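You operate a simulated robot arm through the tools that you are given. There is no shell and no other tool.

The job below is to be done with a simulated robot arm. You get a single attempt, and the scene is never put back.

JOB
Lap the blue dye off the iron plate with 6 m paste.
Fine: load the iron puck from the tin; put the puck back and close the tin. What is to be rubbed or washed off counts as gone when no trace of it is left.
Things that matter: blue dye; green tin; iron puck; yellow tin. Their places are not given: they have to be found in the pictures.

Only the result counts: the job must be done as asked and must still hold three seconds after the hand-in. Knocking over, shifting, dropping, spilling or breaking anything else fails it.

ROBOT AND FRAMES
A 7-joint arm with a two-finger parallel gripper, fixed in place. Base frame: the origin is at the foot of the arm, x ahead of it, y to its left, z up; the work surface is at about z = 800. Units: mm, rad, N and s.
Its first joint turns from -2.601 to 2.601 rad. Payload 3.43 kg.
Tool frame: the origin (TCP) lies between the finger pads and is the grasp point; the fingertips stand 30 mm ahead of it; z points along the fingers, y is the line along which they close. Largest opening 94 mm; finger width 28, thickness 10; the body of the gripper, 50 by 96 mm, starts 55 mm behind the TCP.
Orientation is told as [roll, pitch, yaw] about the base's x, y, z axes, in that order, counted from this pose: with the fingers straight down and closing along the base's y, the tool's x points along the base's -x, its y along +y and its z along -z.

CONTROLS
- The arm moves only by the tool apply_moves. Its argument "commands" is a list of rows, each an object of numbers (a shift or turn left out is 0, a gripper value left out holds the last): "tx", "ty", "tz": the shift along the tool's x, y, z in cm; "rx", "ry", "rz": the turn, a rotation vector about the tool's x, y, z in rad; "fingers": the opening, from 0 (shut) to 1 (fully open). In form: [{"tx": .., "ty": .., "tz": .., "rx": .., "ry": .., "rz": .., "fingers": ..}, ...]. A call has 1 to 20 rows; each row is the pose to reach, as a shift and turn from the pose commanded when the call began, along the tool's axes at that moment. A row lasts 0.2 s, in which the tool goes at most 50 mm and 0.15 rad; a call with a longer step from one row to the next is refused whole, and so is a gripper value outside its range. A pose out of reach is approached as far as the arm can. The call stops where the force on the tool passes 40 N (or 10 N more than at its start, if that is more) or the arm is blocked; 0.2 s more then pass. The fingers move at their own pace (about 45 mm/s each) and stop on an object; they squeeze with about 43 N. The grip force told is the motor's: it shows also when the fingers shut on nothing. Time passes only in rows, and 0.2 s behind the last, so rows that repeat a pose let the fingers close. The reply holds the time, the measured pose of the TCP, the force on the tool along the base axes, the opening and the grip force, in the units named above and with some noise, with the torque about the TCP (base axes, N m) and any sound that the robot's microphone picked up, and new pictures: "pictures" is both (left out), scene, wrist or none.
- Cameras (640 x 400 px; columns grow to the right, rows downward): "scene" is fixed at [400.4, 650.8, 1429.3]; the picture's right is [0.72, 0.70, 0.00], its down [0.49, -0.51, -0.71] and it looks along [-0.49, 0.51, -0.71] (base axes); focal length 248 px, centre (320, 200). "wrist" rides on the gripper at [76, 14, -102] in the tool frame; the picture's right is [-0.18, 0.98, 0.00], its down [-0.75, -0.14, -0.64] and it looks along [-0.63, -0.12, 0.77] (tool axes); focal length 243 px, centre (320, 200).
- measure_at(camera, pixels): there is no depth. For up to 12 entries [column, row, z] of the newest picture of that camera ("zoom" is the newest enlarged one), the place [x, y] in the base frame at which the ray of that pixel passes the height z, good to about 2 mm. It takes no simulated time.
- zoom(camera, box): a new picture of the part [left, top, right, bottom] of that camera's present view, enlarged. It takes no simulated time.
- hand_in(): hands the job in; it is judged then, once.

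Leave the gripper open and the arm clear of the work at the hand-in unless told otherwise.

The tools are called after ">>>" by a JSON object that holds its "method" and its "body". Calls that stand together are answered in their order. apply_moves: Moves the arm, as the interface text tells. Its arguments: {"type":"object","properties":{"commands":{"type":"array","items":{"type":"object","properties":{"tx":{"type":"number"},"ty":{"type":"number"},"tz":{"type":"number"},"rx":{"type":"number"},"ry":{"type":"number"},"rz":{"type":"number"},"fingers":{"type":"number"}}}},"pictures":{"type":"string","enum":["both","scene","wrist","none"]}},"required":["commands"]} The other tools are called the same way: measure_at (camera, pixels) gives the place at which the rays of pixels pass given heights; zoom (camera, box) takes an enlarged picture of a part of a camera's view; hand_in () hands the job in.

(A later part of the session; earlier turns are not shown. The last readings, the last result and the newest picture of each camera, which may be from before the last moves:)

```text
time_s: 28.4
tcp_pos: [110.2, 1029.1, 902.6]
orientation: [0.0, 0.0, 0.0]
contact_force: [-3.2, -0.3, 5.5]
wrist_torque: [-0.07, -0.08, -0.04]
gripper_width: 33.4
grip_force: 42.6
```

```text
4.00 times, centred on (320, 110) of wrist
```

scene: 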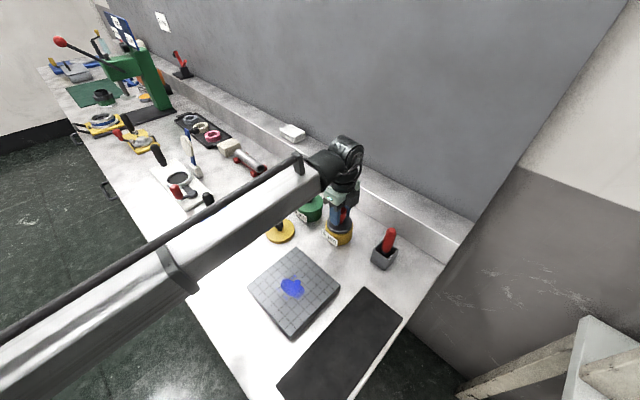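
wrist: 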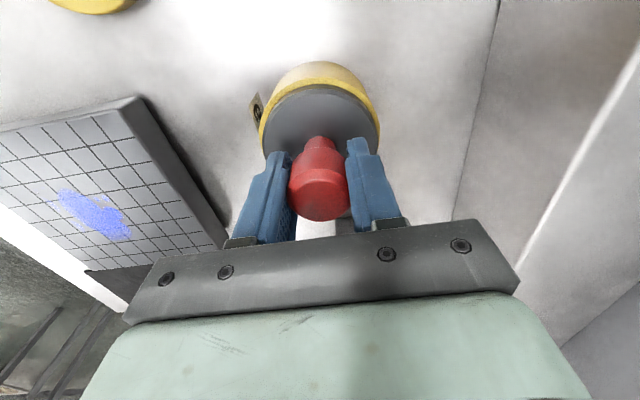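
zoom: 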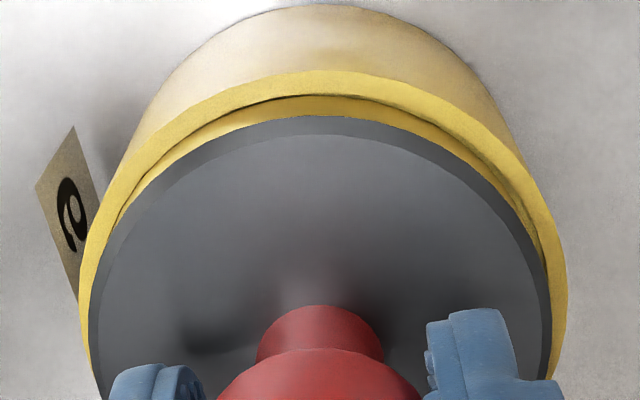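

Contact felt (~9 N) and the puck's side turned yellow — it is loaded. I'll lift straight up and check.

>>> {"method": "apply_moves", "body": {"commands": [{"tz": -0.3}, {"tz": -0.8}, {"tz": -2}, {"tz": -5}, {"tz": -8}, {"tz": -8}], "pictures": "both"}}

>>> {"method": "zoom", "body": {"camera": "scene", "box": [290, 180, 390, 260]}}

>>> {"method": "zoom", "body": {"camera": "scene", "box": [240, 240, 345, 340]}}

```text
time_s: 29.8
tcp_pos: [110.4, 1029.7, 978.5]
orientation: [-0.001, 0.0, 0.001]
contact_force: [-0.2, 0.4, -4.6]
wrist_torque: [-0.02, 0.01, 0.02]
gripper_width: 33.4
grip_force: 43.2
```

scene: 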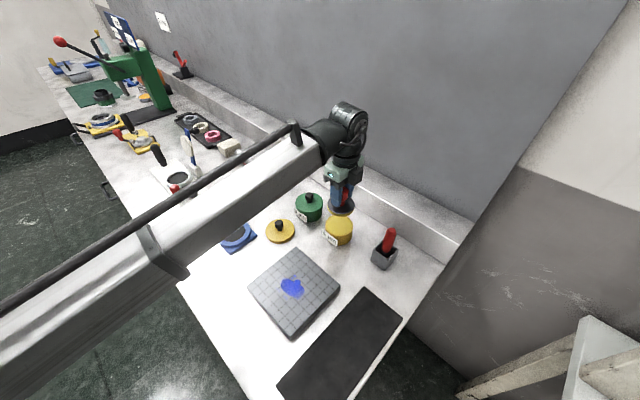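
wrist: 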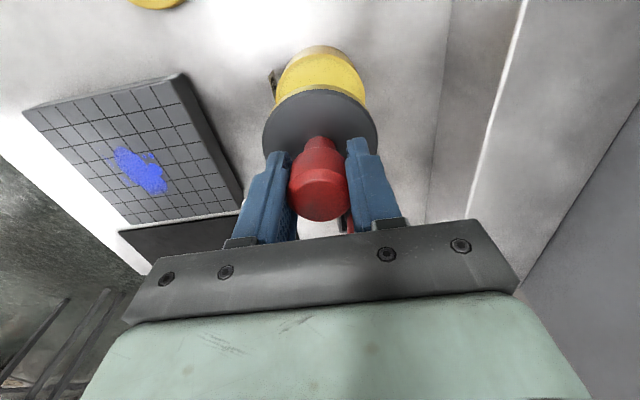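

```text
5.00 times, centred on (340, 220) of scene
```

zoom: 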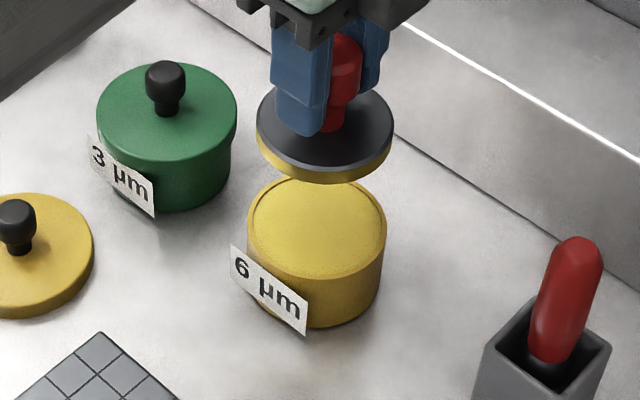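

```text
4.00 times, centred on (292, 290) of scene
```

zoom: 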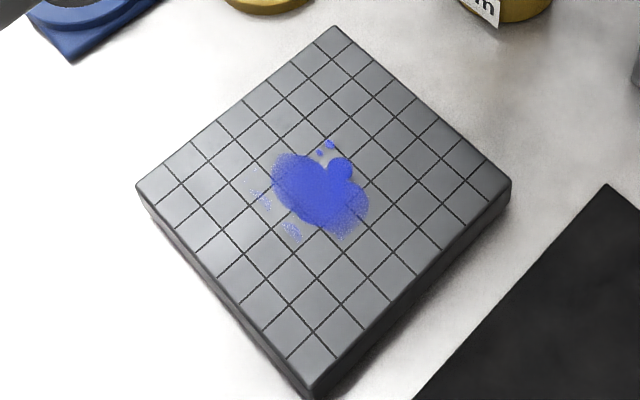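

The puck is coated yellow and the tin hasn't moved. Now I measure the dye extents and plate corners at z=830.

>>> {"method": "measure_at", "body": {"camera": "zoom", "pixels": [[330, 141, 830], [370, 205, 830], [345, 240, 830], [290, 240, 830], [252, 190, 830], [272, 165, 830], [320, 195, 830], [335, 26, 830], [511, 183, 830], [313, 376, 830], [136, 187, 830]]}}

>>> {"method": "zoom", "body": {"camera": "wrist", "box": [20, 60, 260, 240]}}

>>> {"method": "measure_at", "body": {"camera": "wrist", "pixels": [[22, 110, 830], [22, 110, 825], [178, 75, 830], [178, 75, 825], [140, 170, 830], [243, 210, 830]]}}

```text
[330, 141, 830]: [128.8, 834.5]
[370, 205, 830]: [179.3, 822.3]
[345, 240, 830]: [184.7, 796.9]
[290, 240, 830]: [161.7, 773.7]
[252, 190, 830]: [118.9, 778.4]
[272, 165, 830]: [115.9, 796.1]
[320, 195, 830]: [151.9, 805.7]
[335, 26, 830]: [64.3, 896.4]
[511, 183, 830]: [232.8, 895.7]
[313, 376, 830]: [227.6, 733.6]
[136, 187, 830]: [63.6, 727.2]
```

```text
2.22 times, centred on (140, 150) of wrist
```

zoom: 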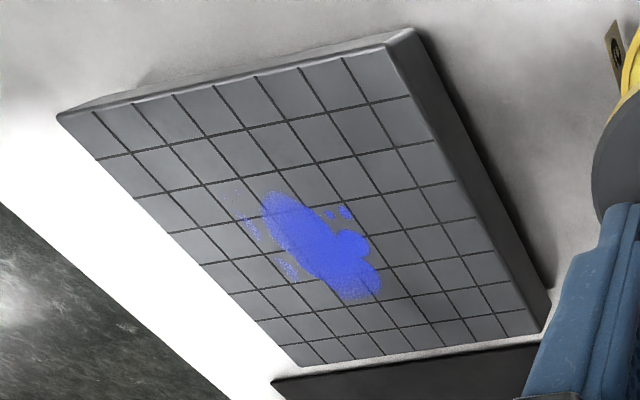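

```text
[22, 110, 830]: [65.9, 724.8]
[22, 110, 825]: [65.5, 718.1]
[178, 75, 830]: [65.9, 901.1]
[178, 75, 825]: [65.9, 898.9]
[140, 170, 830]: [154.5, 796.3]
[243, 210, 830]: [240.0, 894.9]
```

Dye spans x≈113–188, y≈770–838; plate spans x 65–232, y 728–896, top z≈830. I'll move the puck over (150,805) and lower to just above the plate.

>>> {"method": "apply_moves", "body": {"commands": [{"tx": -0.5, "ty": -4.5}, {"tx": -1.5, "ty": -9}, {"tx": -2.5, "ty": -13.5}, {"tx": -3.5, "ty": -18}, {"tx": -4.1, "ty": -22.5}, {"tx": -4.1, "ty": -22.5, "tz": 4}, {"tx": -4.1, "ty": -22.5, "tz": 7.5}, {"tx": -4.1, "ty": -22.5, "tz": 8.3}, {"tx": -4.1, "ty": -22.5, "tz": 8.3}]}}

>>> {"method": "zoom", "body": {"camera": "scene", "box": [240, 230, 345, 340]}}

```text
time_s: 31.8
tcp_pos: [148.6, 802.4, 896.6]
orientation: [0.0, 0.001, 0.0]
contact_force: [0.4, 0.2, -4.7]
wrist_torque: [0.02, 0.03, 0.01]
gripper_width: 33.4
grip_force: 43.2
```

scene: 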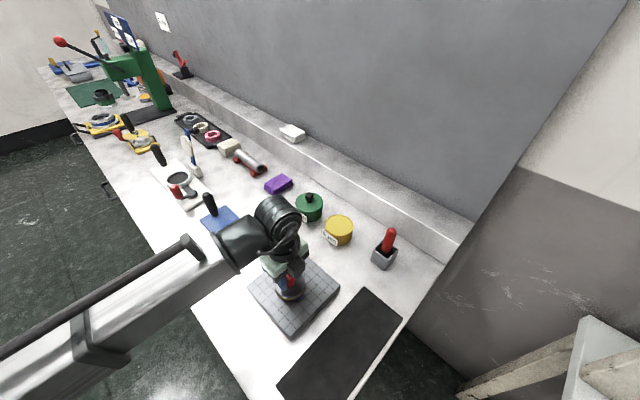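
wrist: 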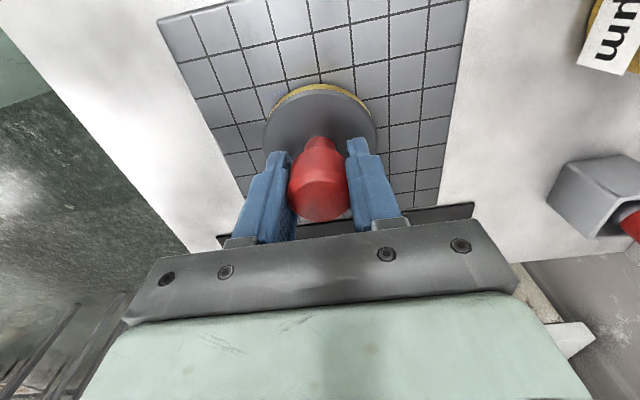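

```text
3.64 times, centred on (292, 285) of scene
```

zoom: 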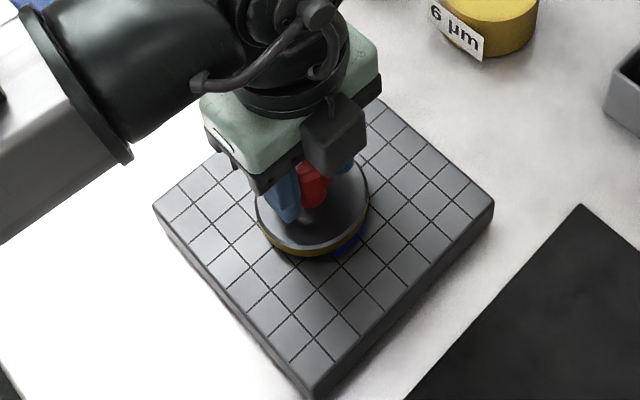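

Puck hovers over the dye. I'll lower 1 mm per row in a short series to find contact.

>>> {"method": "apply_moves", "body": {"commands": [{"tz": 0.2}, {"tz": 0.4}, {"tz": 0.6}, {"tz": 0.8}, {"tz": 0.8}], "pictures": "none"}}

```text
time_s: 33.0
tcp_pos: [150.0, 805.2, 890.2]
orientation: [-0.001, 0.0, -0.001]
contact_force: [0.0, 1.0, 2.1]
wrist_torque: [-0.13, 0.05, 0.02]
gripper_width: 33.3
grip_force: 43.2
```

Contact (~6.5 N). Press a little more to gauge stiffness.

>>> {"method": "apply_moves", "body": {"commands": [{"tz": 0.05}, {"tz": 0.05}], "pictures": "none"}}

```text
time_s: 33.6
tcp_pos: [149.8, 804.0, 888.9]
orientation: [0.003, -0.001, -0.001]
contact_force: [-4.1, 5.2, 22.9]
wrist_torque: [-0.6, 0.05, -0.05]
gripper_width: 33.8
grip_force: 43.0
```

About 27 N of press — stiff. I'll ease off 0.2 mm and begin sliding strokes over the dye area.

>>> {"method": "apply_moves", "body": {"commands": [{"tz": -0.02}, {"tx": 1.5, "tz": -0.02}, {"tx": 3.2, "tz": -0.02}, {"tx": 3.2, "ty": -1.6, "tz": -0.02}, {"tx": 1.5, "ty": -1.6, "tz": -0.02}, {"tx": 0, "ty": -1.6, "tz": -0.02}, {"tx": -1.6, "ty": -1.6, "tz": -0.02}, {"tx": -3.2, "ty": -1.6, "tz": -0.02}, {"tx": -3.2, "ty": 0, "tz": -0.02}, {"tx": -1.6, "ty": 0, "tz": -0.02}, {"tx": 0, "ty": 0, "tz": -0.02}, {"tx": 0, "ty": 0, "tz": -0.02}], "pictures": "scene"}}

```text
time_s: 36.2
tcp_pos: [154.1, 804.3, 889.3]
orientation: [0.0, -0.001, -0.003]
contact_force: [9.7, 0.7, 19.2]
wrist_torque: [-0.41, -0.11, 0.12]
gripper_width: 33.3
grip_force: 43.0
```

scene: 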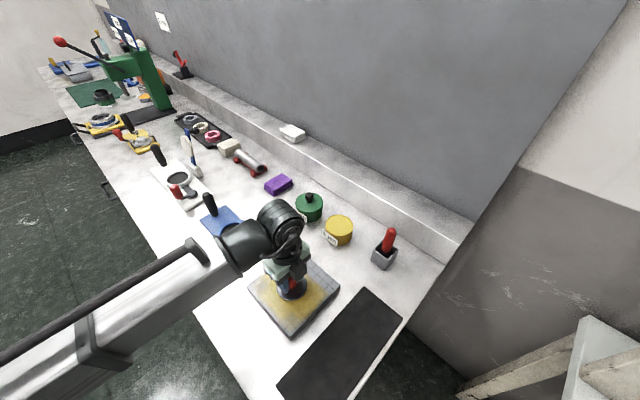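

Paste smears over the plate and the plate stayed put. I'll continue strokes covering the whole dye area.

>>> {"method": "apply_moves", "body": {"commands": [{"tx": 1.6}, {"tx": 3.4}, {"tx": 3.4, "ty": 1.6}, {"tx": 1.7, "ty": 1.6}, {"tx": 0, "ty": 1.6}, {"tx": -1.7, "ty": 1.6}, {"tx": -3.4, "ty": 1.6}, {"tx": -3.4, "ty": 3.2}, {"tx": -1.7, "ty": 3.2}, {"tx": 0, "ty": 3.2}, {"tx": 1.7, "ty": 3.2}, {"tx": 3.4, "ty": 3.2}, {"tx": 2, "ty": 1.6}, {"tx": 0.5, "ty": 0}, {"tx": -1, "ty": -1.6}, {"tx": -2.5, "ty": -3.2}, {"tx": -0.8, "ty": -3.2}, {"tx": 0.9, "ty": -3.2}, {"tx": 2.6, "ty": -3.2}, {"tx": 2.6, "ty": -1.6}], "pictures": "scene"}}

>>> {"method": "zoom", "body": {"camera": "scene", "box": [240, 230, 345, 340]}}

```text
time_s: 40.4
tcp_pos: [123.4, 788.8, 888.0]
orientation: [0.002, 0.002, 0.0]
contact_force: [-0.2, 0.2, -5.1]
wrist_torque: [0.03, -0.02, 0.01]
gripper_width: 33.6
grip_force: 42.4
```

scene: 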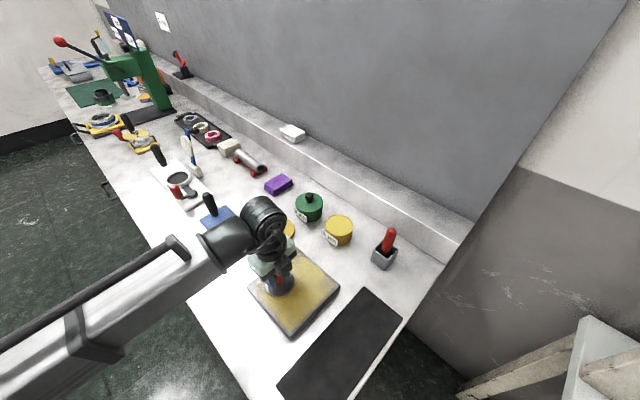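

```text
3.64 times, centred on (292, 285) of scene
```

zoom: 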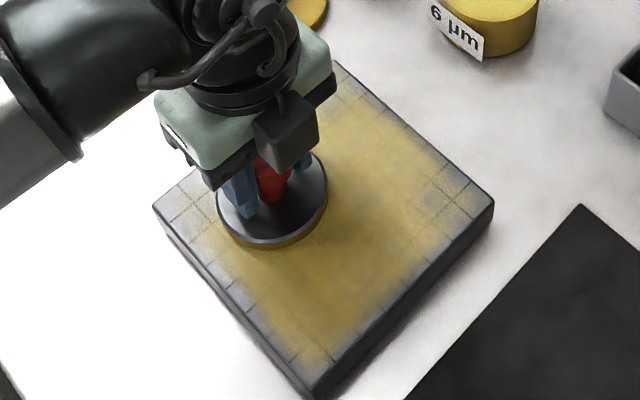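

No contact force at this last spot, so the height needs trimming. I'll lift off and look at the plate for dye.

>>> {"method": "apply_moves", "body": {"commands": [{"tz": -2}, {"tz": -5}, {"tz": -8}, {"tx": 3, "ty": 2, "tz": -8}, {"tx": 7, "ty": 5, "tz": -8}, {"tx": 7, "ty": 5, "tz": -8}]}}

>>> {"method": "zoom", "body": {"camera": "scene", "box": [240, 240, 345, 340]}}

>>> {"method": "zoom", "body": {"camera": "wrist", "box": [120, 50, 420, 250]}}

```text
time_s: 41.8
tcp_pos: [55.6, 838.0, 967.6]
orientation: [0.0, 0.0, 0.001]
contact_force: [-0.1, 0.9, -4.2]
wrist_torque: [-0.02, 0.01, -0.02]
gripper_width: 33.4
grip_force: 42.8
```

scene: 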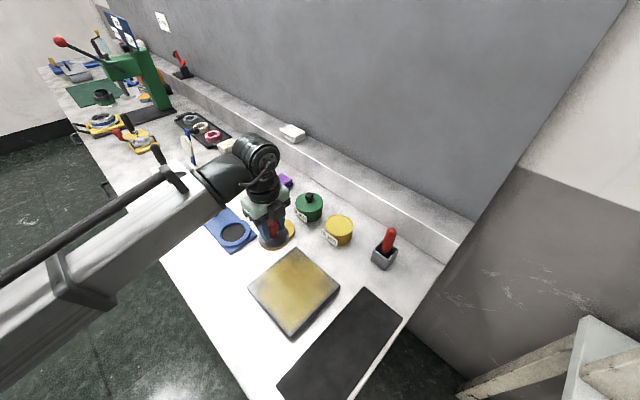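
wrist: 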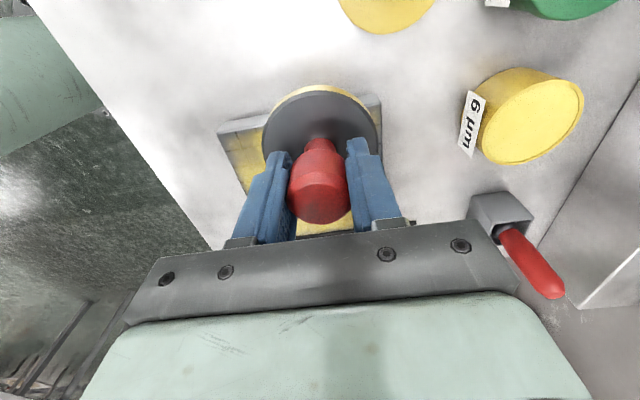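

```text
4.00 times, centred on (292, 290) of scene
```

zoom: 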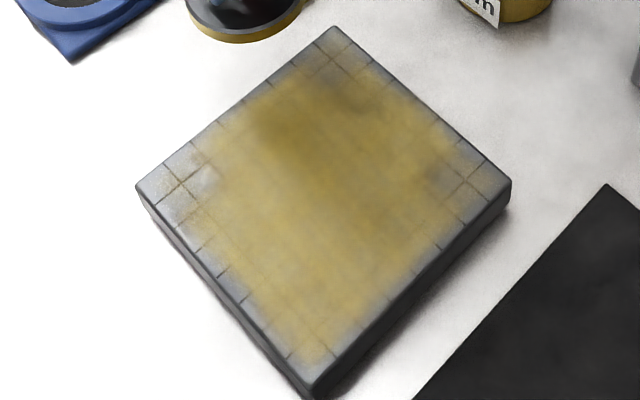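

```text
2.00 times, centred on (270, 150) of wrist
```

zoom: 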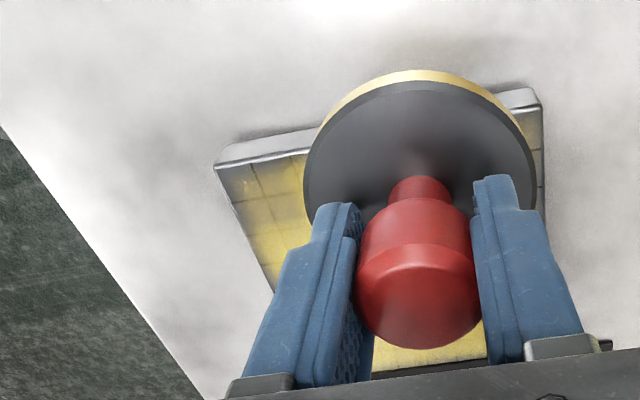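

Only paste is visible, no blue, but traces could be hidden beneath it. I'll do another full pass with verified pressure. Back to the centre just above contact.

>>> {"method": "apply_moves", "body": {"commands": [{"tx": -4.5, "ty": -1.5}, {"tx": -9, "ty": -3.2}, {"tx": -9.6, "ty": -3.4, "tz": 3}, {"tx": -9.6, "ty": -3.4, "tz": 6.5}, {"tx": -9.6, "ty": -3.4, "tz": 7.8}, {"tx": -9.6, "ty": -3.4, "tz": 8}, {"tx": -9.6, "ty": -3.4, "tz": 8}], "pictures": "none"}}

```text
time_s: 43.4
tcp_pos: [149.8, 805.8, 889.1]
orientation: [0.0, 0.0, 0.001]
contact_force: [0.7, -0.1, -4.0]
wrist_torque: [0.0, 0.01, 0.02]
gripper_width: 33.6
grip_force: 43.0
```

The puck slid up slightly in the grip, so I'll step down to re-find contact.

>>> {"method": "apply_moves", "body": {"commands": [{"tz": 0.04}, {"tz": 0.08}, {"tz": 0.08}], "pictures": "none"}}

```text
time_s: 44.2
tcp_pos: [149.3, 803.8, 888.1]
orientation: [-0.001, -0.002, -0.001]
contact_force: [0.1, 0.6, -3.7]
wrist_torque: [0.03, 0.02, 0.01]
gripper_width: 33.4
grip_force: 43.2
```

>>> {"method": "apply_moves", "body": {"commands": [{"tz": 0.04}, {"tz": 0.08}, {"tz": 0.08}], "pictures": "none"}}

```text
time_s: 45.0
tcp_pos: [150.3, 805.0, 887.8]
orientation: [0.0, 0.0, -0.001]
contact_force: [1.9, 1.6, 4.3]
wrist_torque: [-0.03, 0.14, -0.06]
gripper_width: 33.7
grip_force: 42.9
```

Contact at 886.9. Press 0.3 mm more and run strokes, checking force after a shorter set.

>>> {"method": "apply_moves", "body": {"commands": [{"tz": 0.03}, {"tx": 1.2, "tz": 0.03}, {"tx": 2.4, "tz": 0.03}, {"tx": 3.4, "tz": 0.03}, {"tx": 3.4, "ty": -1.2, "tz": 0.03}, {"tx": 2.2, "ty": -1.2, "tz": 0.03}, {"tx": 1, "ty": -1.2, "tz": 0.03}, {"tx": -0.2, "ty": -1.2, "tz": 0.03}, {"tx": -1.4, "ty": -1.2, "tz": 0.03}, {"tx": -2.6, "ty": -1.2, "tz": 0.03}, {"tx": -2.6, "ty": -2.6, "tz": 0.03}, {"tx": -1.2, "ty": -2.6, "tz": 0.03}, {"tx": 0, "ty": -2.6, "tz": 0.03}, {"tx": 1.2, "ty": -2.6, "tz": 0.03}, {"tx": 2.4, "ty": -2.6, "tz": 0.03}], "pictures": "none"}}

```text
time_s: 48.2
tcp_pos: [126.1, 778.7, 886.9]
orientation: [0.0, 0.002, 0.001]
contact_force: [3.9, -0.5, 8.6]
wrist_torque: [0.21, -0.57, -0.11]
gripper_width: 33.5
grip_force: 43.3
```

Still pressing ~13 N. Continue the pass over the +y half.

>>> {"method": "apply_moves", "body": {"commands": [{"tx": 0, "ty": 1.4, "tz": 0.01}, {"tx": -1.2, "ty": 2.6, "tz": 0.01}, {"tx": -2.4, "ty": 2.6, "tz": 0.01}, {"tx": -3.8, "ty": 2.6, "tz": 0.01}, {"tx": -5.2, "ty": 2.6, "tz": 0.01}, {"tx": -5.2, "ty": 3.9, "tz": 0.01}, {"tx": -3.9, "ty": 3.9, "tz": 0.01}, {"tx": -2.6, "ty": 3.9, "tz": 0.01}, {"tx": -1.3, "ty": 3.9, "tz": 0.01}, {"tx": 0, "ty": 3.9, "tz": 0.01}, {"tx": 0.8, "ty": 3.9, "tz": 0.01}, {"tx": 0.8, "ty": 5.3, "tz": 0.01}, {"tx": -0.5, "ty": 5.3, "tz": 0.01}, {"tx": -1.9, "ty": 5.3, "tz": 0.01}, {"tx": -3.3, "ty": 5.3, "tz": 0.01}, {"tx": -4.6, "ty": 5.3, "tz": 0.01}, {"tx": -4.6, "ty": 4, "tz": 0.01}, {"tx": -3.5, "ty": 2.8, "tz": 0.01}, {"tx": -2.4, "ty": 2.6, "tz": 0.01}], "pictures": "scene"}}

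>>> {"method": "zoom", "body": {"camera": "scene", "box": [240, 230, 345, 340]}}

```text
time_s: 52.2
tcp_pos: [150.1, 805.4, 888.2]
orientation: [-0.001, 0.0, 0.001]
contact_force: [-0.7, 0.7, -4.2]
wrist_torque: [0.0, 0.02, 0.0]
gripper_width: 33.6
grip_force: 43.0
```

scene: 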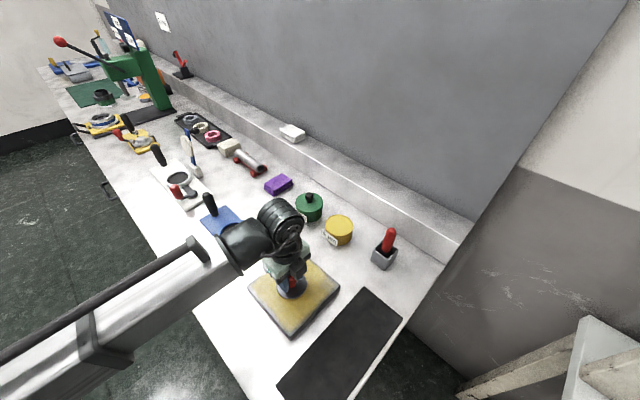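

```text
3.64 times, centred on (292, 285) of scene
```

zoom: 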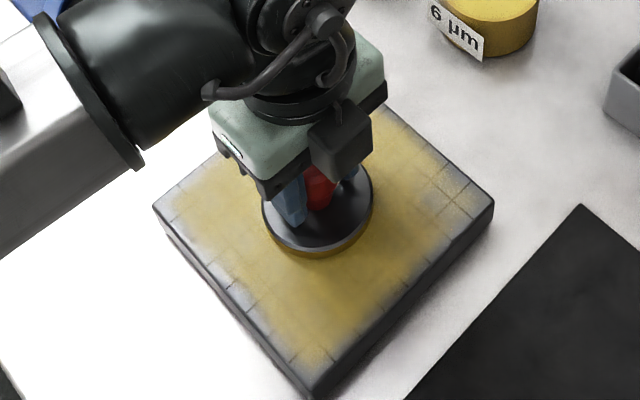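

Contact lost again at some point (the puck creeps up in the grip). Re-find contact for a third pass over the +y half.

>>> {"method": "apply_moves", "body": {"commands": [{"tz": 0.04}, {"tz": 0.08}, {"tz": 0.08}], "pictures": "none"}}

```text
time_s: 53.0
tcp_pos: [150.4, 804.9, 887.5]
orientation: [-0.001, -0.001, -0.001]
contact_force: [-0.5, 0.2, -1.9]
wrist_torque: [-0.06, -0.08, 0.01]
gripper_width: 33.3
grip_force: 43.2
```

>>> {"method": "apply_moves", "body": {"commands": [{"tz": 0.04}, {"tz": 0.05}], "pictures": "none"}}

```text
time_s: 53.6
tcp_pos: [149.6, 804.4, 887.9]
orientation: [0.002, 0.001, -0.001]
contact_force: [-6.3, 3.7, 20.7]
wrist_torque: [-0.54, -0.21, -0.08]
gripper_width: 33.3
grip_force: 42.6
```

Pressing ~25 N. Stroke the +y half now.

>>> {"method": "apply_moves", "body": {"commands": [{"tx": -1.2}, {"tx": -2.4}, {"tx": -3.4}, {"tx": -3.4, "ty": 1.2}, {"tx": -2.2, "ty": 1.2}, {"tx": -1, "ty": 1.2}, {"tx": 0.2, "ty": 1.2}, {"tx": 1.4, "ty": 1.2}, {"tx": 2.6, "ty": 1.2}, {"tx": 3.4, "ty": 1.2}], "pictures": "none"}}

```text
time_s: 55.8
tcp_pos: [115.6, 816.4, 886.7]
orientation: [-0.001, 0.0, -0.001]
contact_force: [8.9, 0.8, 23.8]
wrist_torque: [-0.44, -0.57, 0.17]
gripper_width: 33.7
grip_force: 43.3
```

>>> {"method": "apply_moves", "body": {"commands": [{"ty": 0.8}, {"ty": 1.6}, {"tx": -1.3, "ty": 1.6}, {"tx": -2.6, "ty": 1.6}, {"tx": -3.9, "ty": 1.6}, {"tx": -5.2, "ty": 1.6}, {"tx": -6.5, "ty": 1.6}, {"tx": -6.8, "ty": 0.4}, {"tx": -5.5, "ty": -0.8}, {"tx": -4.2, "ty": -1.6}], "pictures": "none"}}

```text
time_s: 58.0
tcp_pos: [160.8, 800.5, 885.7]
orientation: [0.002, -0.002, 0.0]
contact_force: [10.0, 5.9, 32.2]
wrist_torque: [-0.38, -0.28, 0.04]
gripper_width: 33.5
grip_force: 42.5
```

Force ~37 N total; ease by 0.1 mm and sweep the −y half and centre again.

>>> {"method": "apply_moves", "body": {"commands": [{"tz": -0.01}, {"tx": -1.4, "ty": -0.5, "tz": -0.01}, {"tx": -2.6, "ty": -1.2, "tz": -0.01}, {"tx": -1.4, "ty": -1.8, "tz": -0.01}, {"tx": 0, "ty": -1.8, "tz": -0.01}, {"tx": 1.4, "ty": -1.8, "tz": -0.01}, {"tx": 2.8, "ty": -1.8, "tz": -0.01}, {"tx": 4, "ty": -1.8, "tz": -0.01}, {"tx": 4, "ty": -0.6, "tz": -0.01}, {"tx": 2.8, "ty": 0, "tz": -0.01}, {"tx": 1.5, "ty": 0.2, "tz": -0.01}, {"tx": 0.5, "ty": 0.3, "tz": -0.01}], "pictures": "none"}}

```text
time_s: 60.6
tcp_pos: [152.8, 803.6, 886.6]
orientation: [0.001, 0.0, 0.0]
contact_force: [-0.2, 0.5, -4.1]
wrist_torque: [-0.01, 0.0, -0.02]
gripper_width: 33.5
grip_force: 43.0
```

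I'll lift and inspect the plate, moving aside toward (150,960).

>>> {"method": "apply_moves", "body": {"commands": [{"tz": -2}, {"tz": -5}, {"tz": -9}, {"ty": 4, "tz": -10}, {"ty": 8.5, "tz": -10}, {"tx": 3, "ty": 12, "tz": -10}, {"tx": 6, "ty": 14.5, "tz": -10}, {"tx": 6, "ty": 14.5, "tz": -10}]}}

>>> {"method": "zoom", "body": {"camera": "scene", "box": [240, 240, 345, 340]}}

>>> {"method": "zoom", "body": {"camera": "wrist", "box": [20, 50, 280, 240]}}

```text
time_s: 62.4
tcp_pos: [90.4, 948.3, 985.4]
orientation: [0.0, 0.001, -0.002]
contact_force: [-0.4, -0.2, -3.4]
wrist_torque: [0.02, 0.0, -0.01]
gripper_width: 33.7
grip_force: 42.9
```

scene: 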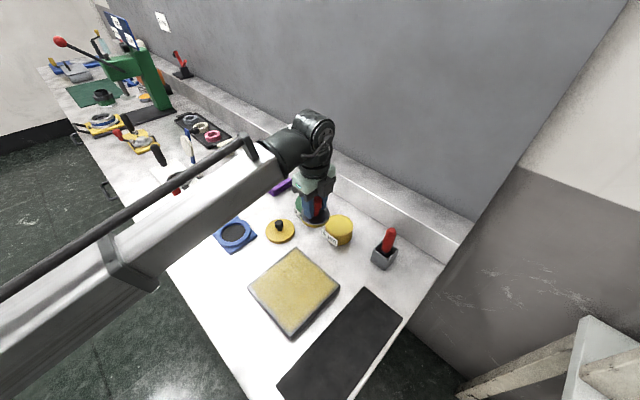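
wrist: 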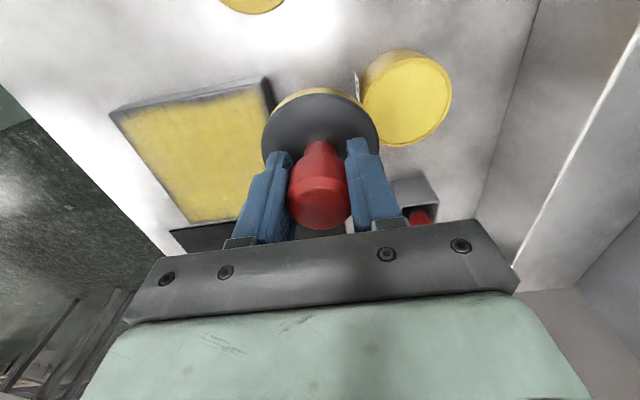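

```text
4.00 times, centred on (292, 290) of scene
```

zoom: 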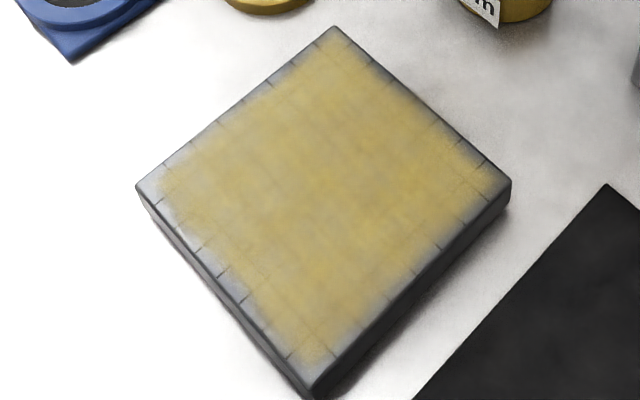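

```text
2.11 times, centred on (150, 145) of wrist
```

zoom: 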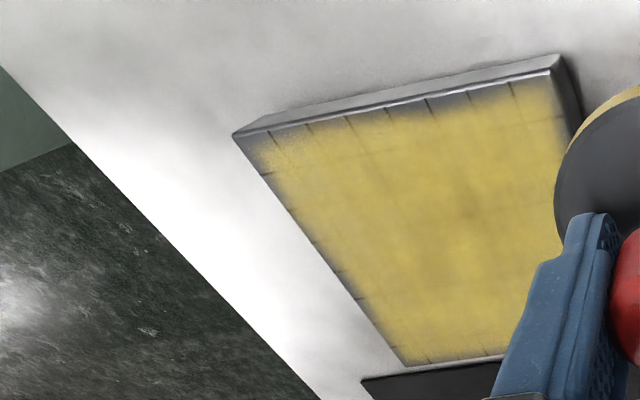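

No blue trace anywhere; faint grid lines show through the film, and the plate hasn't shifted. Now carry the puck back above its place on the mat (330,886).

>>> {"method": "apply_moves", "body": {"commands": [{"tx": -3, "ty": -3}, {"tx": -7, "ty": -5.5}, {"tx": -11.5, "ty": -6.3}, {"tx": -16, "ty": -6.3}, {"tx": -20.5, "ty": -6.3}, {"tx": -23.6, "ty": -6.3}, {"tx": -23.6, "ty": -6.3, "tz": 4}, {"tx": -23.6, "ty": -6.3, "tz": 8}, {"tx": -23.6, "ty": -6.3, "tz": 11}, {"tx": -23.6, "ty": -6.3, "tz": 11.8}, {"tx": -23.6, "ty": -6.3, "tz": 11.8}]}}

>>> {"method": "zoom", "body": {"camera": "scene", "box": [320, 270, 420, 350]}}

```text
time_s: 64.8
tcp_pos: [329.5, 885.7, 867.9]
orientation: [0.0, 0.0, 0.0]
contact_force: [-0.2, 0.2, -4.9]
wrist_torque: [0.03, -0.01, 0.03]
gripper_width: 33.4
grip_force: 42.9
```

scene: 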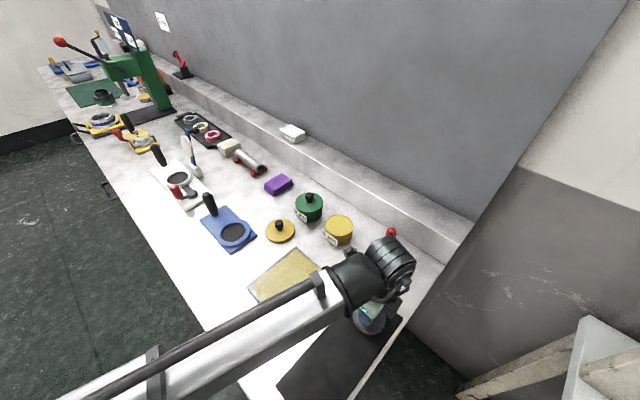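
wrist: 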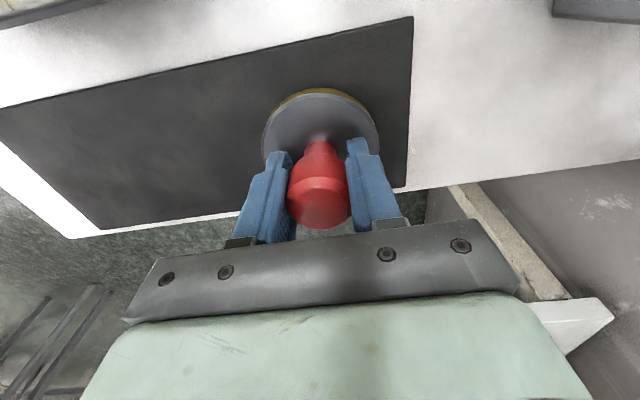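

```text
5.00 times, centred on (370, 310) of scene
```

zoom: 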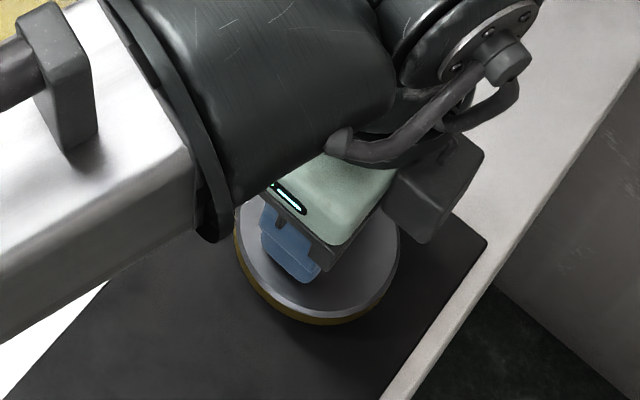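

Position matches where I picked it. Lower the last ~1 cm in steps toward the mat.

>>> {"method": "apply_moves", "body": {"commands": [{"tz": 0.2}, {"tz": 0.4}, {"tz": 0.6}, {"tz": 0.8}, {"tz": 1.0}, {"tz": 1.0}], "pictures": "none"}}

```text
time_s: 66.2
tcp_pos: [329.9, 886.2, 857.5]
orientation: [-0.001, 0.001, 0.0]
contact_force: [-0.1, 0.9, -3.9]
wrist_torque: [0.0, -0.01, -0.03]
gripper_width: 33.5
grip_force: 42.4
```

>>> {"method": "apply_moves", "body": {"commands": [{"tz": 0.1}, {"tz": 0.2}, {"tz": 0.2}], "pictures": "none"}}

```text
time_s: 67.0
tcp_pos: [329.8, 886.3, 857.0]
orientation: [0.001, 0.0, 0.0]
contact_force: [-0.2, -0.9, -3.6]
wrist_torque: [-0.01, 0.02, -0.01]
gripper_width: 33.4
grip_force: 42.9
```

>>> {"method": "apply_moves", "body": {"commands": [{"tz": 0.1}, {"tz": 0.15}, {"tz": 0.15}], "pictures": "none"}}

```text
time_s: 67.8
tcp_pos: [330.1, 885.7, 854.4]
orientation: [0.001, 0.002, -0.001]
contact_force: [0.0, 0.6, -4.1]
wrist_torque: [0.01, 0.02, -0.03]
gripper_width: 33.2
grip_force: 42.9
```

>>> {"method": "apply_moves", "body": {"commands": [{"tz": 0.08}, {"tz": 0.15}, {"tz": 0.15}], "pictures": "none"}}

```text
time_s: 68.6
tcp_pos: [328.4, 885.7, 852.4]
orientation: [0.001, 0.0, 0.0]
contact_force: [0.6, -0.3, -3.0]
wrist_torque: [-0.04, 0.0, -0.02]
gripper_width: 33.4
grip_force: 42.5
```

>>> {"method": "apply_moves", "body": {"commands": [{"tz": 0.05}, {"tz": 0.1}, {"tz": 0.1}], "pictures": "none"}}

>>> {"method": "zoom", "body": {"camera": "scene", "box": [340, 295, 400, 345]}}

```text
time_s: 69.4
tcp_pos: [330.0, 885.3, 852.8]
orientation: [0.002, -0.001, 0.002]
contact_force: [4.1, 4.5, 22.2]
wrist_torque: [-0.38, 0.49, -0.06]
gripper_width: 33.6
grip_force: 43.3
```

```text
8.00 times, centred on (370, 320) of scene
```

zoom: 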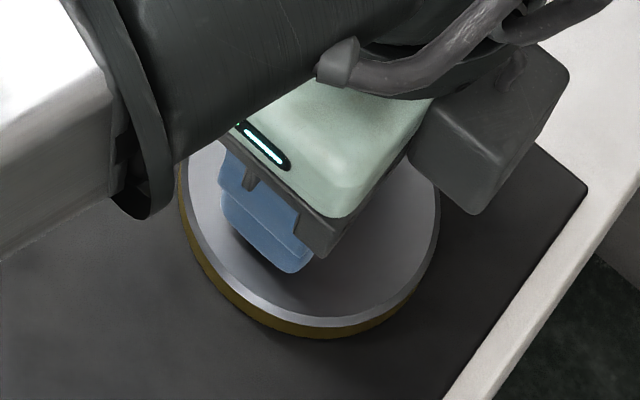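

The puck is on the mat (22 N). I'll ease up a little, open, and retreat upward.

>>> {"method": "apply_moves", "body": {"commands": [{"tz": -0.04}, {"tz": -0.04, "fingers": 0.75}, {"tz": -0.04}, {"tz": -0.04}, {"tz": -0.04}, {"tz": -0.04}, {"tz": -2}, {"tz": -5}, {"tz": -9}, {"tz": -13}, {"tz": -13}]}}

>>> {"method": "zoom", "body": {"camera": "wrist", "box": [220, 40, 420, 200]}}

```text
time_s: 71.8
tcp_pos: [326.6, 884.3, 979.6]
orientation: [0.0, -0.002, 0.0]
contact_force: [0.9, 0.2, -0.4]
wrist_torque: [0.01, 0.02, 0.0]
gripper_width: 70.3
grip_force: 0.0
```

scene: 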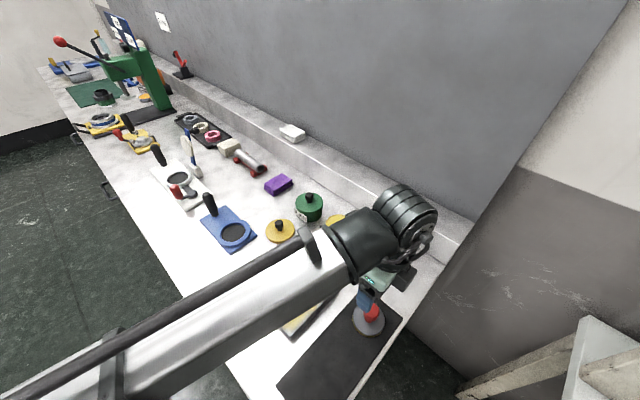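
wrist: 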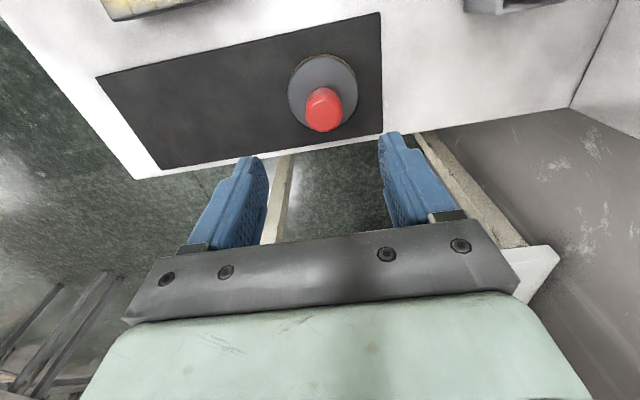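

```text
2.50 times, centred on (320, 120) of wrist
```

zoom: 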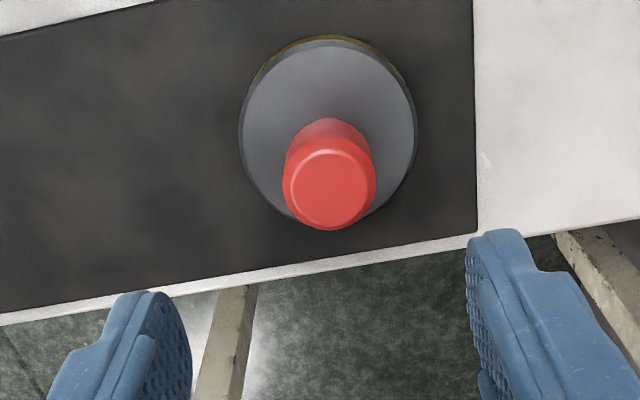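

Puck stands well on the mat. Next move back above the lid at (-30,910).

>>> {"method": "apply_moves", "body": {"commands": [{"tx": 4.5}, {"tx": 9}, {"tx": 13.5}, {"tx": 18, "ty": 1}, {"tx": 22.5, "ty": 2}, {"tx": 27, "ty": 2.4}, {"tx": 31.5, "ty": 2.4}, {"tx": 35.9, "ty": 2.4}, {"tx": 35.9, "ty": 2.4, "tz": 3}, {"tx": 35.9, "ty": 2.4, "tz": 6}, {"tx": 35.9, "ty": 2.4, "tz": 6}]}}

>>> {"method": "zoom", "body": {"camera": "wrist", "box": [220, 20, 420, 180]}}

>>> {"method": "zoom", "body": {"camera": "scene", "box": [315, 200, 365, 250]}}

>>> {"method": "zoom", "body": {"camera": "scene", "box": [240, 240, 410, 350]}}

```text
time_s: 74.2
tcp_pos: [-30.2, 910.9, 921.1]
orientation: [0.002, 0.0, 0.001]
contact_force: [0.2, 0.4, 0.2]
wrist_torque: [0.01, -0.02, 0.0]
gripper_width: 70.3
grip_force: 0.0
```

scene: 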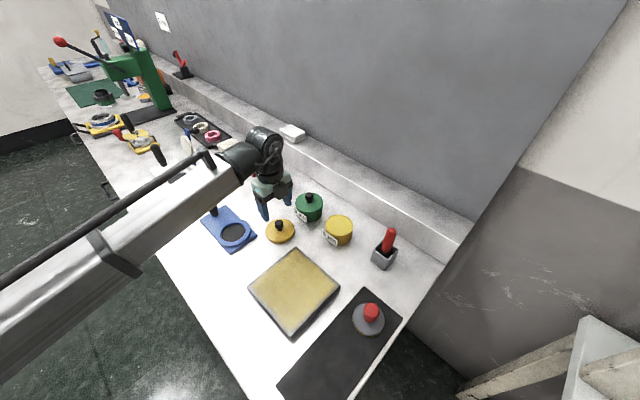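
wrist: 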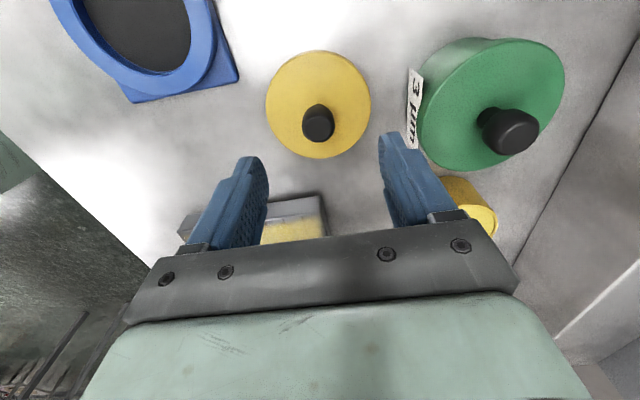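

```text
2.50 times, centred on (320, 100) of wrist
```

zoom: 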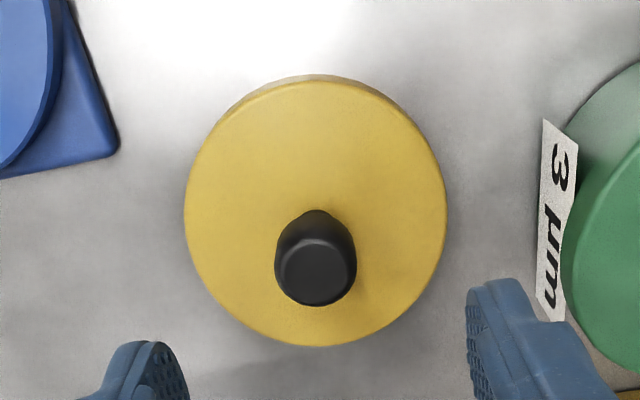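

```text
8.00 times, centred on (340, 225) of scene
```

zoom: 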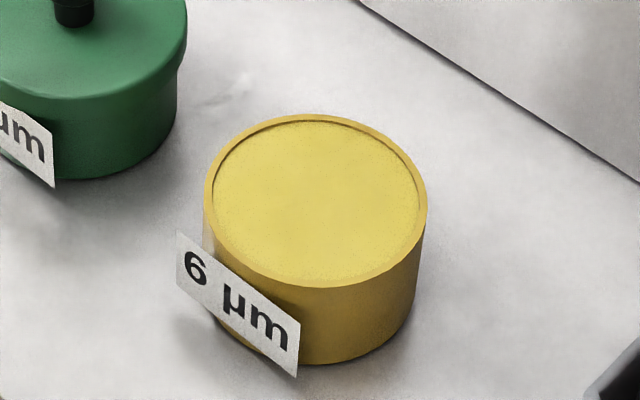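

```text
3.64 times, centred on (325, 295) of scene
```

zoom: 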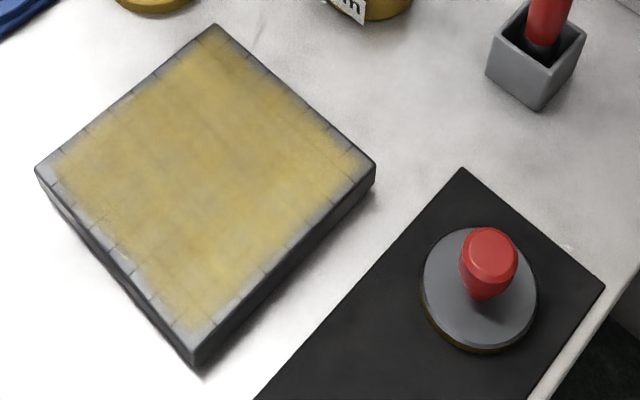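

Lid knob is right under the gripper and the tin hasn't moved. Descend and grip the knob.

>>> {"method": "apply_moves", "body": {"commands": [{"tz": 3}, {"tz": 6}, {"tz": 7.5}, {"tz": 7.5}, {"tz": 7.5, "fingers": 0}, {"tz": 7.5, "fingers": 0}, {"tz": 7.5, "fingers": 0}, {"tz": 7.5, "fingers": 0}, {"tz": 7.5, "fingers": 0}], "pictures": "wrist"}}

```text
time_s: 76.2
tcp_pos: [-29.7, 909.7, 845.1]
orientation: [-0.001, 0.0, 0.001]
contact_force: [-0.1, 1.1, 0.4]
wrist_torque: [-0.02, -0.02, 0.0]
gripper_width: 24.7
grip_force: 42.3
```

wrist: 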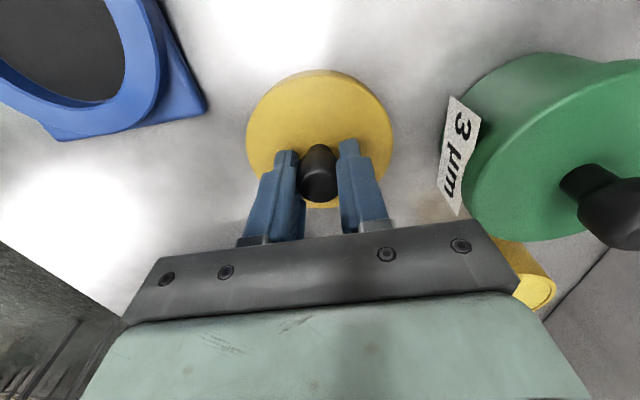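

Knob gripped. Lift 13 cm, carry back over the tin to the original lid position (108.3,1030).

>>> {"method": "apply_moves", "body": {"commands": [{"tz": -1}, {"tz": -4}, {"tz": -8}, {"tz": -12}, {"tx": -2, "ty": 2, "tz": -13}, {"tx": -5, "ty": 5, "tz": -13}, {"tx": -8, "ty": 8, "tz": -13}, {"tx": -11, "ty": 10.5, "tz": -13}, {"tx": -13.8, "ty": 12, "tz": -13}, {"tx": -13.8, "ty": 12, "tz": -13}, {"tx": -13.8, "ty": 12, "tz": -10}, {"tx": -13.8, "ty": 12, "tz": -7.5}, {"tx": -13.8, "ty": 12, "tz": -6}, {"tx": -13.8, "ty": 12, "tz": -6}]}}

>>> {"method": "zoom", "body": {"camera": "scene", "box": [310, 190, 370, 250]}}

>>> {"method": "zoom", "body": {"camera": "wrist", "box": [240, 40, 400, 160]}}

```text
time_s: 79.2
tcp_pos: [107.7, 1029.3, 908.1]
orientation: [0.001, 0.0, -0.001]
contact_force: [0.3, 0.1, -0.4]
wrist_torque: [0.0, 0.04, 0.0]
gripper_width: 24.4
grip_force: 43.1
```

scene: 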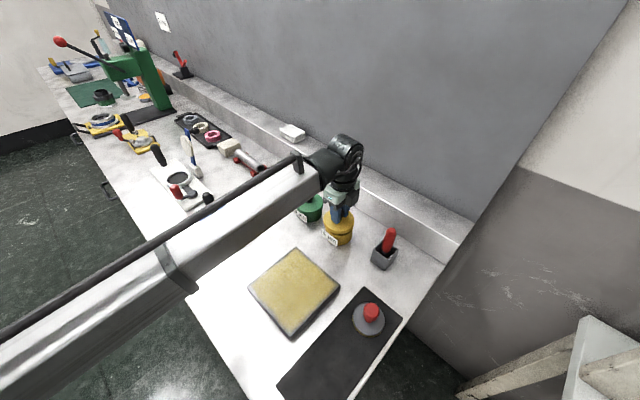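
wrist: 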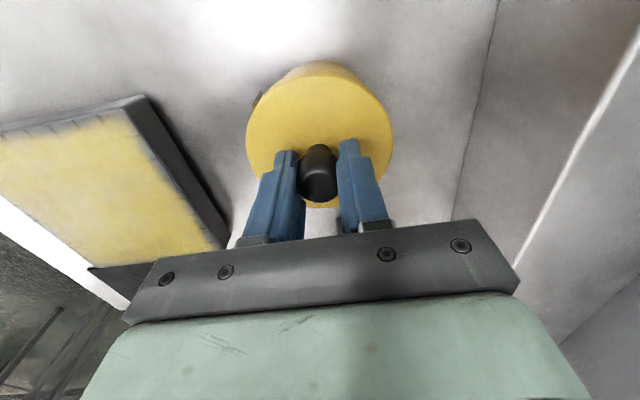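

```text
6.67 times, centred on (340, 220) of scene
```

zoom: 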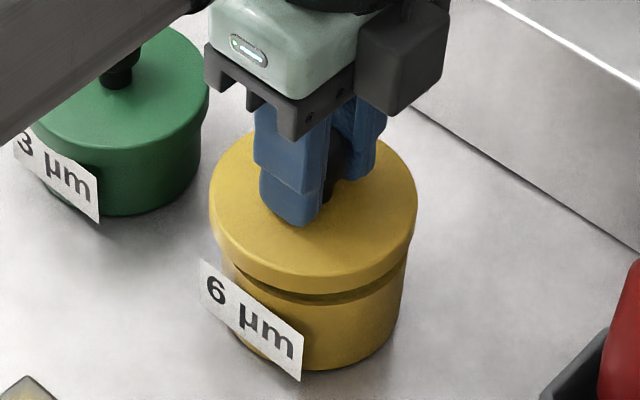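

```text
3.33 times, centred on (320, 100) of wrist
```

zoom: 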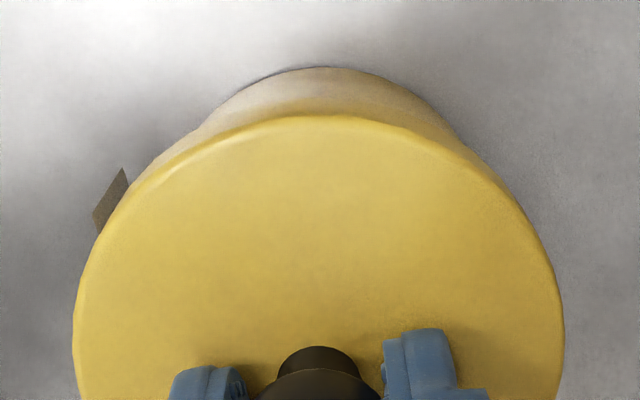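

Aligned as at removal. Lower toward the rim in small steps.

>>> {"method": "apply_moves", "body": {"commands": [{"tz": 0.3}, {"tz": 0.6}, {"tz": 0.8}, {"tz": 1.0}, {"tz": 1.0}], "pictures": "none"}}

>>> {"method": "zoom", "body": {"camera": "scene", "box": [310, 190, 370, 250]}}

```text
time_s: 80.4
tcp_pos: [108.3, 1029.7, 897.2]
orientation: [0.0, 0.0, -0.001]
contact_force: [-1.1, -0.1, 0.1]
wrist_torque: [0.01, 0.0, 0.01]
gripper_width: 24.6
grip_force: 42.9
```

```text
6.67 times, centred on (340, 220) of scene
```

zoom: 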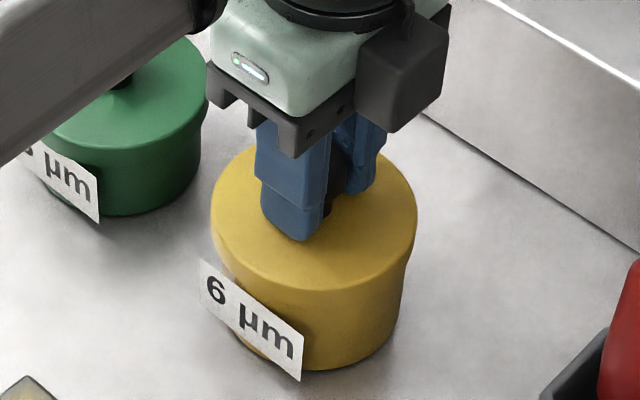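

>>> {"method": "apply_moves", "body": {"commands": [{"tz": 0.2}, {"tz": 0.4}, {"tz": 0.5}, {"tz": 0.5}], "pictures": "none"}}

```text
time_s: 81.4
tcp_pos: [108.1, 1030.0, 893.9]
orientation: [0.002, 0.0, -0.001]
contact_force: [0.8, 3.1, 6.5]
wrist_torque: [0.25, -0.34, 0.1]
gripper_width: 24.5
grip_force: 42.3
```

Contact at z≈893 (6.5 N) — about where the snap begins. Press on gently for the snap.

>>> {"method": "apply_moves", "body": {"commands": [{"tz": 0.05}, {"tz": 0.1}, {"tz": 0.1}], "pictures": "none"}}

```text
time_s: 82.2
tcp_pos: [108.6, 1030.8, 893.1]
orientation: [0.001, 0.0, -0.001]
contact_force: [-3.5, 3.3, 21.4]
wrist_torque: [0.52, -0.69, 0.21]
gripper_width: 24.3
grip_force: 43.0
```

Torque says contact is one-sided, at the (+x,+y) side of the rim, so the lid sits ~1 mm too far to (−x,−y). I'll raise 3 mm, shift (+1,+0.8) mm, and retry.

>>> {"method": "apply_moves", "body": {"commands": [{"tz": -0.2}, {"tz": -0.35}, {"tx": -0.1, "ty": 0.08, "tz": -0.35}, {"tx": -0.1, "ty": 0.08, "tz": -0.15}, {"tx": -0.1, "ty": 0.08, "tz": -0.05}, {"tx": -0.1, "ty": 0.08, "tz": -0.05}], "pictures": "none"}}

```text
time_s: 83.6
tcp_pos: [110.4, 1030.4, 891.2]
orientation: [0.0, 0.001, 0.001]
contact_force: [1.0, 0.2, -0.9]
wrist_torque: [0.02, 0.01, 0.0]
gripper_width: 24.6
grip_force: 43.4
```

No contact now at a height that earlier gave force — good. Continue down.

>>> {"method": "apply_moves", "body": {"commands": [{"tz": 0.05}, {"tz": 0.1}, {"tz": 0.15}, {"tz": 0.15}], "pictures": "none"}}

```text
time_s: 84.6
tcp_pos: [109.8, 1031.5, 889.4]
orientation: [0.001, 0.0, 0.0]
contact_force: [0.7, 0.2, -0.2]
wrist_torque: [-0.01, -0.02, 0.04]
gripper_width: 24.6
grip_force: 43.5
```

>>> {"method": "apply_moves", "body": {"commands": [{"tz": 0.05}, {"tz": 0.1}, {"tz": 0.15}, {"tz": 0.15}], "pictures": "none"}}

```text
time_s: 85.6
tcp_pos: [109.4, 1031.5, 889.2]
orientation: [0.0, 0.0, 0.0]
contact_force: [0.1, -0.2, -0.3]
wrist_torque: [0.0, 0.03, 0.0]
gripper_width: 24.6
grip_force: 43.1
```

>>> {"method": "apply_moves", "body": {"commands": [{"tz": 0.05}, {"tz": 0.1}, {"tz": 0.1}], "pictures": "none"}}

>>> {"method": "zoom", "body": {"camera": "scene", "box": [310, 190, 370, 250]}}

```text
time_s: 86.4
tcp_pos: [107.7, 1031.4, 887.4]
orientation: [0.0, 0.0, 0.0]
contact_force: [2.0, 0.5, -0.6]
wrist_torque: [0.02, -0.1, -0.05]
gripper_width: 24.5
grip_force: 42.4
```

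```text
6.67 times, centred on (340, 220) of scene
```

zoom: 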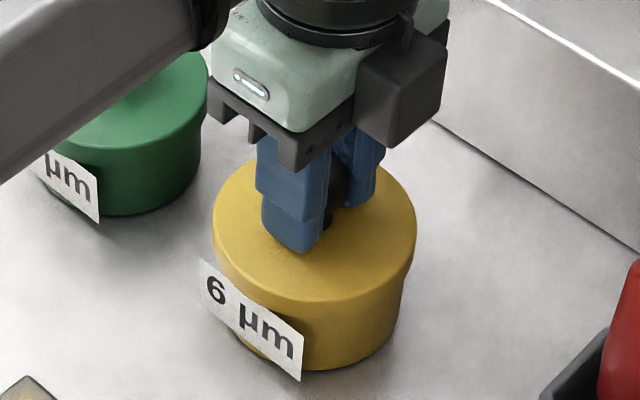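

>>> {"method": "apply_moves", "body": {"commands": [{"tz": 0.05}, {"tz": 0.1}, {"tz": 0.1}], "pictures": "none"}}

```text
time_s: 87.2
tcp_pos: [110.3, 1030.2, 887.2]
orientation: [-0.002, 0.0, 0.001]
contact_force: [0.1, -0.4, 0.5]
wrist_torque: [0.02, -0.02, 0.02]
gripper_width: 24.3
grip_force: 43.2
```

>>> {"method": "apply_moves", "body": {"commands": [{"tz": 0.05}, {"tz": 0.1}, {"tz": 0.1}], "pictures": "none"}}

```text
time_s: 88.0
tcp_pos: [108.4, 1030.2, 885.2]
orientation: [-0.001, 0.001, 0.0]
contact_force: [-0.1, 0.5, -0.8]
wrist_torque: [0.0, 0.0, -0.01]
gripper_width: 24.3
grip_force: 42.9
```

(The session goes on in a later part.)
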